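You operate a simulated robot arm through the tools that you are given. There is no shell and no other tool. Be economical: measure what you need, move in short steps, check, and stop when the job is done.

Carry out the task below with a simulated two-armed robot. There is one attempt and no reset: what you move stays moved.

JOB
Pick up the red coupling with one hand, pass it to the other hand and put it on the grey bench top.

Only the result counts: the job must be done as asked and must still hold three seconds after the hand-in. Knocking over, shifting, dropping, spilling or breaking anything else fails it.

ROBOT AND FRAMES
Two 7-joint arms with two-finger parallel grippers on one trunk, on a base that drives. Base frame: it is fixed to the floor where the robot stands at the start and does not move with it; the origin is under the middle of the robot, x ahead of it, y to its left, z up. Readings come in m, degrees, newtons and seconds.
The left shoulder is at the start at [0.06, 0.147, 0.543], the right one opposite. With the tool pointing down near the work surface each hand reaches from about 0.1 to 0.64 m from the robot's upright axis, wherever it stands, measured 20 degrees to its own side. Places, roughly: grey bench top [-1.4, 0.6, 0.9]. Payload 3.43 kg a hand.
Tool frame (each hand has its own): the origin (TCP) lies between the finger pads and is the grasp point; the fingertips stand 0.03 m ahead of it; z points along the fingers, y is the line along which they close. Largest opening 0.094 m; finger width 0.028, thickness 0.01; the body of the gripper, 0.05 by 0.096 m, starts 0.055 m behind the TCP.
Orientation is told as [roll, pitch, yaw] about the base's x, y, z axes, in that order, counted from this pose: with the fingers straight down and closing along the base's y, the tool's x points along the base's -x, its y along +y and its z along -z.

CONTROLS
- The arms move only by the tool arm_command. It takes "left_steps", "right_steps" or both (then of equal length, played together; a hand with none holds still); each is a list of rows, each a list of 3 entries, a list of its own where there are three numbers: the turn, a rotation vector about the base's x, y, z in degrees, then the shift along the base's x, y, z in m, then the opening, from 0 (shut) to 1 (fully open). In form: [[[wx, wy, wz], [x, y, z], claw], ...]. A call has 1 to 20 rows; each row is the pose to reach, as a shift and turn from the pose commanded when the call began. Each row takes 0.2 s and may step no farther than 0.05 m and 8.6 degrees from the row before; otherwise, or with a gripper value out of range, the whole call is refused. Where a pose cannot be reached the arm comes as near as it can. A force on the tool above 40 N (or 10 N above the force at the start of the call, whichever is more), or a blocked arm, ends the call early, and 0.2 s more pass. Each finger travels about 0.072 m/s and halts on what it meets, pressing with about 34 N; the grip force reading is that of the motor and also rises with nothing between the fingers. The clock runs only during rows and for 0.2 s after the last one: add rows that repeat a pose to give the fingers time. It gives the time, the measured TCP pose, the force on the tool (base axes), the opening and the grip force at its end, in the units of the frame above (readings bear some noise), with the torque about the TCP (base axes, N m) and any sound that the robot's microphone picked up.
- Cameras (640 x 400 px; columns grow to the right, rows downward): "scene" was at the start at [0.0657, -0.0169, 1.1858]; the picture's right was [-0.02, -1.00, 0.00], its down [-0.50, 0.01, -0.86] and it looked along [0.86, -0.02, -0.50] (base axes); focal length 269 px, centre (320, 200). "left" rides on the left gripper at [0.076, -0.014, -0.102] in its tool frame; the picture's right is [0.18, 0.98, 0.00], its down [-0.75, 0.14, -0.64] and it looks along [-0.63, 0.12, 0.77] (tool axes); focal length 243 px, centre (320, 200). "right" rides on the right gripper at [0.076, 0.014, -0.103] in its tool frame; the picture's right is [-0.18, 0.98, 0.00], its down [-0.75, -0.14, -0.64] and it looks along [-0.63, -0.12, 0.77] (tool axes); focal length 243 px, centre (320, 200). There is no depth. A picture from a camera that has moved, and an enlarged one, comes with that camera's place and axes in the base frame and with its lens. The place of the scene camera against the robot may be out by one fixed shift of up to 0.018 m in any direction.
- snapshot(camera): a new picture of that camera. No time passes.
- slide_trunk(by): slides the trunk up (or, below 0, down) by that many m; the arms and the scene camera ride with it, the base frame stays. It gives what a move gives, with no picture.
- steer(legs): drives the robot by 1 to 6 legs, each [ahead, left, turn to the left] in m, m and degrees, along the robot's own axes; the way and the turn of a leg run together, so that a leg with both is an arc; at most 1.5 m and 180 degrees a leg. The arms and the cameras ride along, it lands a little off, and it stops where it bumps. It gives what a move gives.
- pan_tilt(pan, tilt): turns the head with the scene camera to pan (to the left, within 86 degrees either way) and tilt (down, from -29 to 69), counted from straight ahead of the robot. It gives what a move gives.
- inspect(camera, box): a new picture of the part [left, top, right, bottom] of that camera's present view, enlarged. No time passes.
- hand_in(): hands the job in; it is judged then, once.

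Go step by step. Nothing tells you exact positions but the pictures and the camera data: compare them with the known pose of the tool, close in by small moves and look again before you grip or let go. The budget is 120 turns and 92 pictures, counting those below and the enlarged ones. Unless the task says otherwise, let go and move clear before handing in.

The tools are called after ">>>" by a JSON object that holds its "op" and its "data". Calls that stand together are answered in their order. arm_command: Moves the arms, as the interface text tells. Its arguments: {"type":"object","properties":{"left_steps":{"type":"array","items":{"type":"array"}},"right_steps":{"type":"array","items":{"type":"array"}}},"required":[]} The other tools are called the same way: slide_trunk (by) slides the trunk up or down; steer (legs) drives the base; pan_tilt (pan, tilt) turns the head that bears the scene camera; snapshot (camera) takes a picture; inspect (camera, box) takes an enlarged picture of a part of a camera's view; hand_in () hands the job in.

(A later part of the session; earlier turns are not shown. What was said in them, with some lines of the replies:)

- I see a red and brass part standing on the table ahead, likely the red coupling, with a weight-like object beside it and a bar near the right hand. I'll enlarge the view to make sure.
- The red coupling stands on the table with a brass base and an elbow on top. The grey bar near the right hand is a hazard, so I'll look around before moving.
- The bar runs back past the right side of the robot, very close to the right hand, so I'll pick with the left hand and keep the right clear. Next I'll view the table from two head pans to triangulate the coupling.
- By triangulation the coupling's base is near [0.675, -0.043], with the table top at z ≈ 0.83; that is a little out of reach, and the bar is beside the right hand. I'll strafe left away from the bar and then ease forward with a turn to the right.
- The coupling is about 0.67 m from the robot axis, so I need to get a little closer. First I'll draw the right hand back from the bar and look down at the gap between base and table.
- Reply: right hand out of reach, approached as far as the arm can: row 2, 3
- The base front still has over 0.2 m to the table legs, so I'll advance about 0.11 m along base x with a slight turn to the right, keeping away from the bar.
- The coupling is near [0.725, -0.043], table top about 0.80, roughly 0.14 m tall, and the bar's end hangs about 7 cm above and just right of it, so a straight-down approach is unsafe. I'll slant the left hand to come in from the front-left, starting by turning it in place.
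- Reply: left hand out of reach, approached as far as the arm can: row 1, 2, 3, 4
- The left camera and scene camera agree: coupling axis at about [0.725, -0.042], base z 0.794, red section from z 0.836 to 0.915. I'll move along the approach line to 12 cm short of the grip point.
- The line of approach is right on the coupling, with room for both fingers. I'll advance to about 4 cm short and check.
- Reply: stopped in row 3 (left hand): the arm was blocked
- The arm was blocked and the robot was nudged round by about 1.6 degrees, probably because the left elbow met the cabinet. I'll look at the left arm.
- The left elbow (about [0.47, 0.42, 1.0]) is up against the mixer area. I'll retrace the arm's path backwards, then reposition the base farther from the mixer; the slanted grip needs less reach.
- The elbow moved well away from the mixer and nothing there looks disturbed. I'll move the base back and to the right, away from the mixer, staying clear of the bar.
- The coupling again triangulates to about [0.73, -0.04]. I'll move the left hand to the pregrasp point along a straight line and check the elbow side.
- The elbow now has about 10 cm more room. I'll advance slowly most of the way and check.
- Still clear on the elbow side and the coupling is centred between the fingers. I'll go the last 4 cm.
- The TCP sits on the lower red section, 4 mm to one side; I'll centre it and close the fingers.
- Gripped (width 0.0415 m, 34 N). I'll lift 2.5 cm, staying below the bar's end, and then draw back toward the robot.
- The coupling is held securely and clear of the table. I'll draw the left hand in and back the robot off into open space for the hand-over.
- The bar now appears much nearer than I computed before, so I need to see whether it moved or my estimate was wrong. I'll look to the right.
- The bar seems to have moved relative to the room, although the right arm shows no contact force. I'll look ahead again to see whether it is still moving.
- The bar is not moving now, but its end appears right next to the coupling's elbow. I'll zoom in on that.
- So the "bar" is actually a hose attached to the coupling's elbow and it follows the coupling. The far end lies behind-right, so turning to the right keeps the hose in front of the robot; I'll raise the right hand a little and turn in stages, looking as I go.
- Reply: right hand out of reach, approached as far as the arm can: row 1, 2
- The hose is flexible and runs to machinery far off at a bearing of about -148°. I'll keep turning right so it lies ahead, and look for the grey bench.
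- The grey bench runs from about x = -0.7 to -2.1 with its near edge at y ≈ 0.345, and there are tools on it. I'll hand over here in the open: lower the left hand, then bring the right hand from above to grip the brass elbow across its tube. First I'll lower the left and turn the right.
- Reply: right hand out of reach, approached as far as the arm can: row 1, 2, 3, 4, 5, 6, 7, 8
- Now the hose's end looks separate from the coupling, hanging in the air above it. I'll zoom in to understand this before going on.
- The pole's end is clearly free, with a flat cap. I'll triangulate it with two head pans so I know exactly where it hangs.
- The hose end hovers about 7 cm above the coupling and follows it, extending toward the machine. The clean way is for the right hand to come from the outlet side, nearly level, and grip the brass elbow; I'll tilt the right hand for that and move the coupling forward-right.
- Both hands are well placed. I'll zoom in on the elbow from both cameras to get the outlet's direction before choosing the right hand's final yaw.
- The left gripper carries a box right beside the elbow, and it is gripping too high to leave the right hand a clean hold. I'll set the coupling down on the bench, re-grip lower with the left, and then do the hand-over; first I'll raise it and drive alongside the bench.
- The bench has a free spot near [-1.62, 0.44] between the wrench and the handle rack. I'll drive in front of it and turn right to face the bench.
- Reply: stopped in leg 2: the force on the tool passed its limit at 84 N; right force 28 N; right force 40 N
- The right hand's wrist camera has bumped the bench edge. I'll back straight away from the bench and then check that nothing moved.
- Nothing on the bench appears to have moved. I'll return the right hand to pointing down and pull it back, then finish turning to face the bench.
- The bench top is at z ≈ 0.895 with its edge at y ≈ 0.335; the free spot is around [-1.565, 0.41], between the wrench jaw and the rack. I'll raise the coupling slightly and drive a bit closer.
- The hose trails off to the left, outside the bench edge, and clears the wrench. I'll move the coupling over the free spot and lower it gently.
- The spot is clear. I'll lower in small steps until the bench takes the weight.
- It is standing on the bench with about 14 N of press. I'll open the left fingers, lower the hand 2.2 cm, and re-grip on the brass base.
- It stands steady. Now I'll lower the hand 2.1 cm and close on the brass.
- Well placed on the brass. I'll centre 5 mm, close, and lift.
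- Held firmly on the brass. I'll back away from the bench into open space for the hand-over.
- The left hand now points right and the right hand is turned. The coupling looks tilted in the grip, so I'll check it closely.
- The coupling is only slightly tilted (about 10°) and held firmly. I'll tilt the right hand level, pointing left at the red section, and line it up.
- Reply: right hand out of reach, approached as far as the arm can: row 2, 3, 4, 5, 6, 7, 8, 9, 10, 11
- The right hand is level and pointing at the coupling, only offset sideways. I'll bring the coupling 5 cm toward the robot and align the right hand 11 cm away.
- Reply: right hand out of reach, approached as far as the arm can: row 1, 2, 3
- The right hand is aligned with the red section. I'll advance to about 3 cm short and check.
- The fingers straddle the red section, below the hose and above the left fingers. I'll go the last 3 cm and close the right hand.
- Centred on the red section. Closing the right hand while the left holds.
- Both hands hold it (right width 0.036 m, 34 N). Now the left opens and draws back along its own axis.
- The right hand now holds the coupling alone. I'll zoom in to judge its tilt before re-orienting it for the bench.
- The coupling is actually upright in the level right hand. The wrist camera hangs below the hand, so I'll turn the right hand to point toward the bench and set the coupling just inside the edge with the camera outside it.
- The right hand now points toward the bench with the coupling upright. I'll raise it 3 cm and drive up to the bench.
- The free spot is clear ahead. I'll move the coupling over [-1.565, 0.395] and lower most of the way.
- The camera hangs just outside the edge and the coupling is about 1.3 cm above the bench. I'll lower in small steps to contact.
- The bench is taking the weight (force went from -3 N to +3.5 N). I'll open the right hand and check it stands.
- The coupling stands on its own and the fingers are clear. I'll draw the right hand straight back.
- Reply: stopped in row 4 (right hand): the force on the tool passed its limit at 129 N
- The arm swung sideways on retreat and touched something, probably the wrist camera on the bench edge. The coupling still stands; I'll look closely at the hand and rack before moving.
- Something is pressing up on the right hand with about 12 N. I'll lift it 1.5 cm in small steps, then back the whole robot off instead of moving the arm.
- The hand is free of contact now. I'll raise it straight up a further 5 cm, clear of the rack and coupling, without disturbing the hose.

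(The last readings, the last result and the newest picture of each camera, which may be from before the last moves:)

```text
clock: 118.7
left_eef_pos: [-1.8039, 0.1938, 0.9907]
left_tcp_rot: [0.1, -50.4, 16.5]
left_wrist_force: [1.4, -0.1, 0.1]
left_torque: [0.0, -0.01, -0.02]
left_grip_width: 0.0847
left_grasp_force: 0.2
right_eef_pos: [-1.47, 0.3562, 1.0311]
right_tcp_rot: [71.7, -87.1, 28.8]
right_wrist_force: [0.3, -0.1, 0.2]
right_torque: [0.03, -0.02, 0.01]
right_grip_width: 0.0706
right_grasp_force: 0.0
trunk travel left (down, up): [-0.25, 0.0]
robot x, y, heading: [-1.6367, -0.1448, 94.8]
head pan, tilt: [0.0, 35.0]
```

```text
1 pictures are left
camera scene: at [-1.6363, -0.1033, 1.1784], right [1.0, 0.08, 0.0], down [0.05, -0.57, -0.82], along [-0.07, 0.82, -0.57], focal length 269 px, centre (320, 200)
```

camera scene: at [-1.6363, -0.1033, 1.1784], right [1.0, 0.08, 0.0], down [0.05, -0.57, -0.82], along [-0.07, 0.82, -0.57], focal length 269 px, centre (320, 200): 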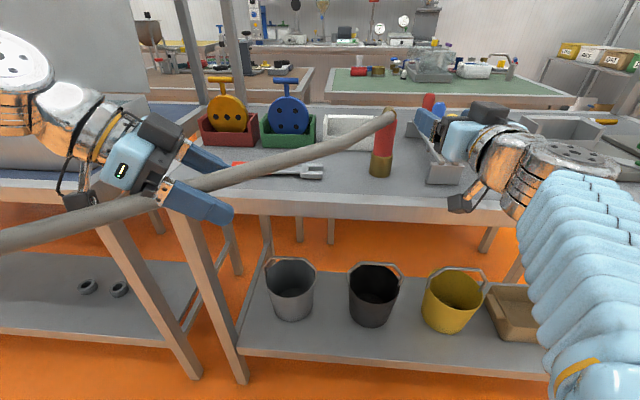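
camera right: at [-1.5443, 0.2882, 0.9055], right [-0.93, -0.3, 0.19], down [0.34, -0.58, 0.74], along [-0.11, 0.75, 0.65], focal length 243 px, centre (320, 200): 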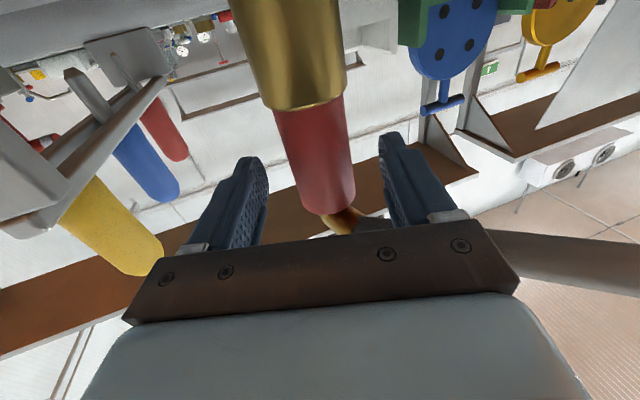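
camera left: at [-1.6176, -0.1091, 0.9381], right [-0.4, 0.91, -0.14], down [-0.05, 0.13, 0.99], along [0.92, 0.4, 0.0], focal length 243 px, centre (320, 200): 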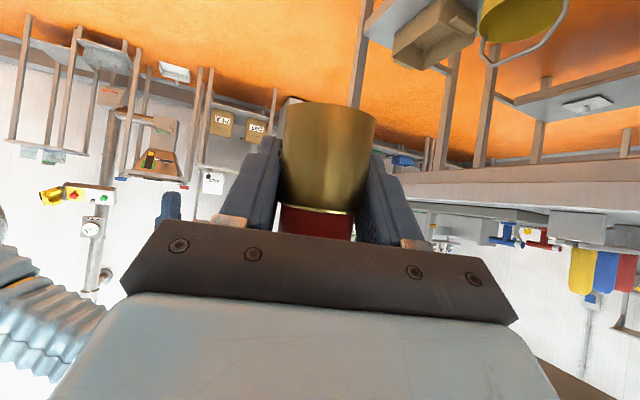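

The coupling stands upright on the grey bench, both hands are open and clear, and the rack and other items are where they were. Handing in.

>>> {"op": "hand_in", "data": {}}

```text
The job is handed in.
```

I picked up the red coupling with the left hand, passed it to the right hand in mid-air, and set it upright on the grey bench top. Both hands were open and clear when I handed in.

- **Set down part-way:** before the pass, I set the coupling down on the bench once with the left hand to re-grip it lower.
- **Arm contacts:** an arm met something three times:
  - The left arm was blocked on the first approach, probably by the mixer.
  - The right hand hit something as I turned toward the bench, at 84 N. It was probably the bench edge.
  - The right hand also hit something as it drew back after the release, at 129 N, near the handle rack.
- **Nothing seen out of place:** I saw nothing moved in the pictures after these contacts. I compared the rack's position with an earlier picture and it matched.
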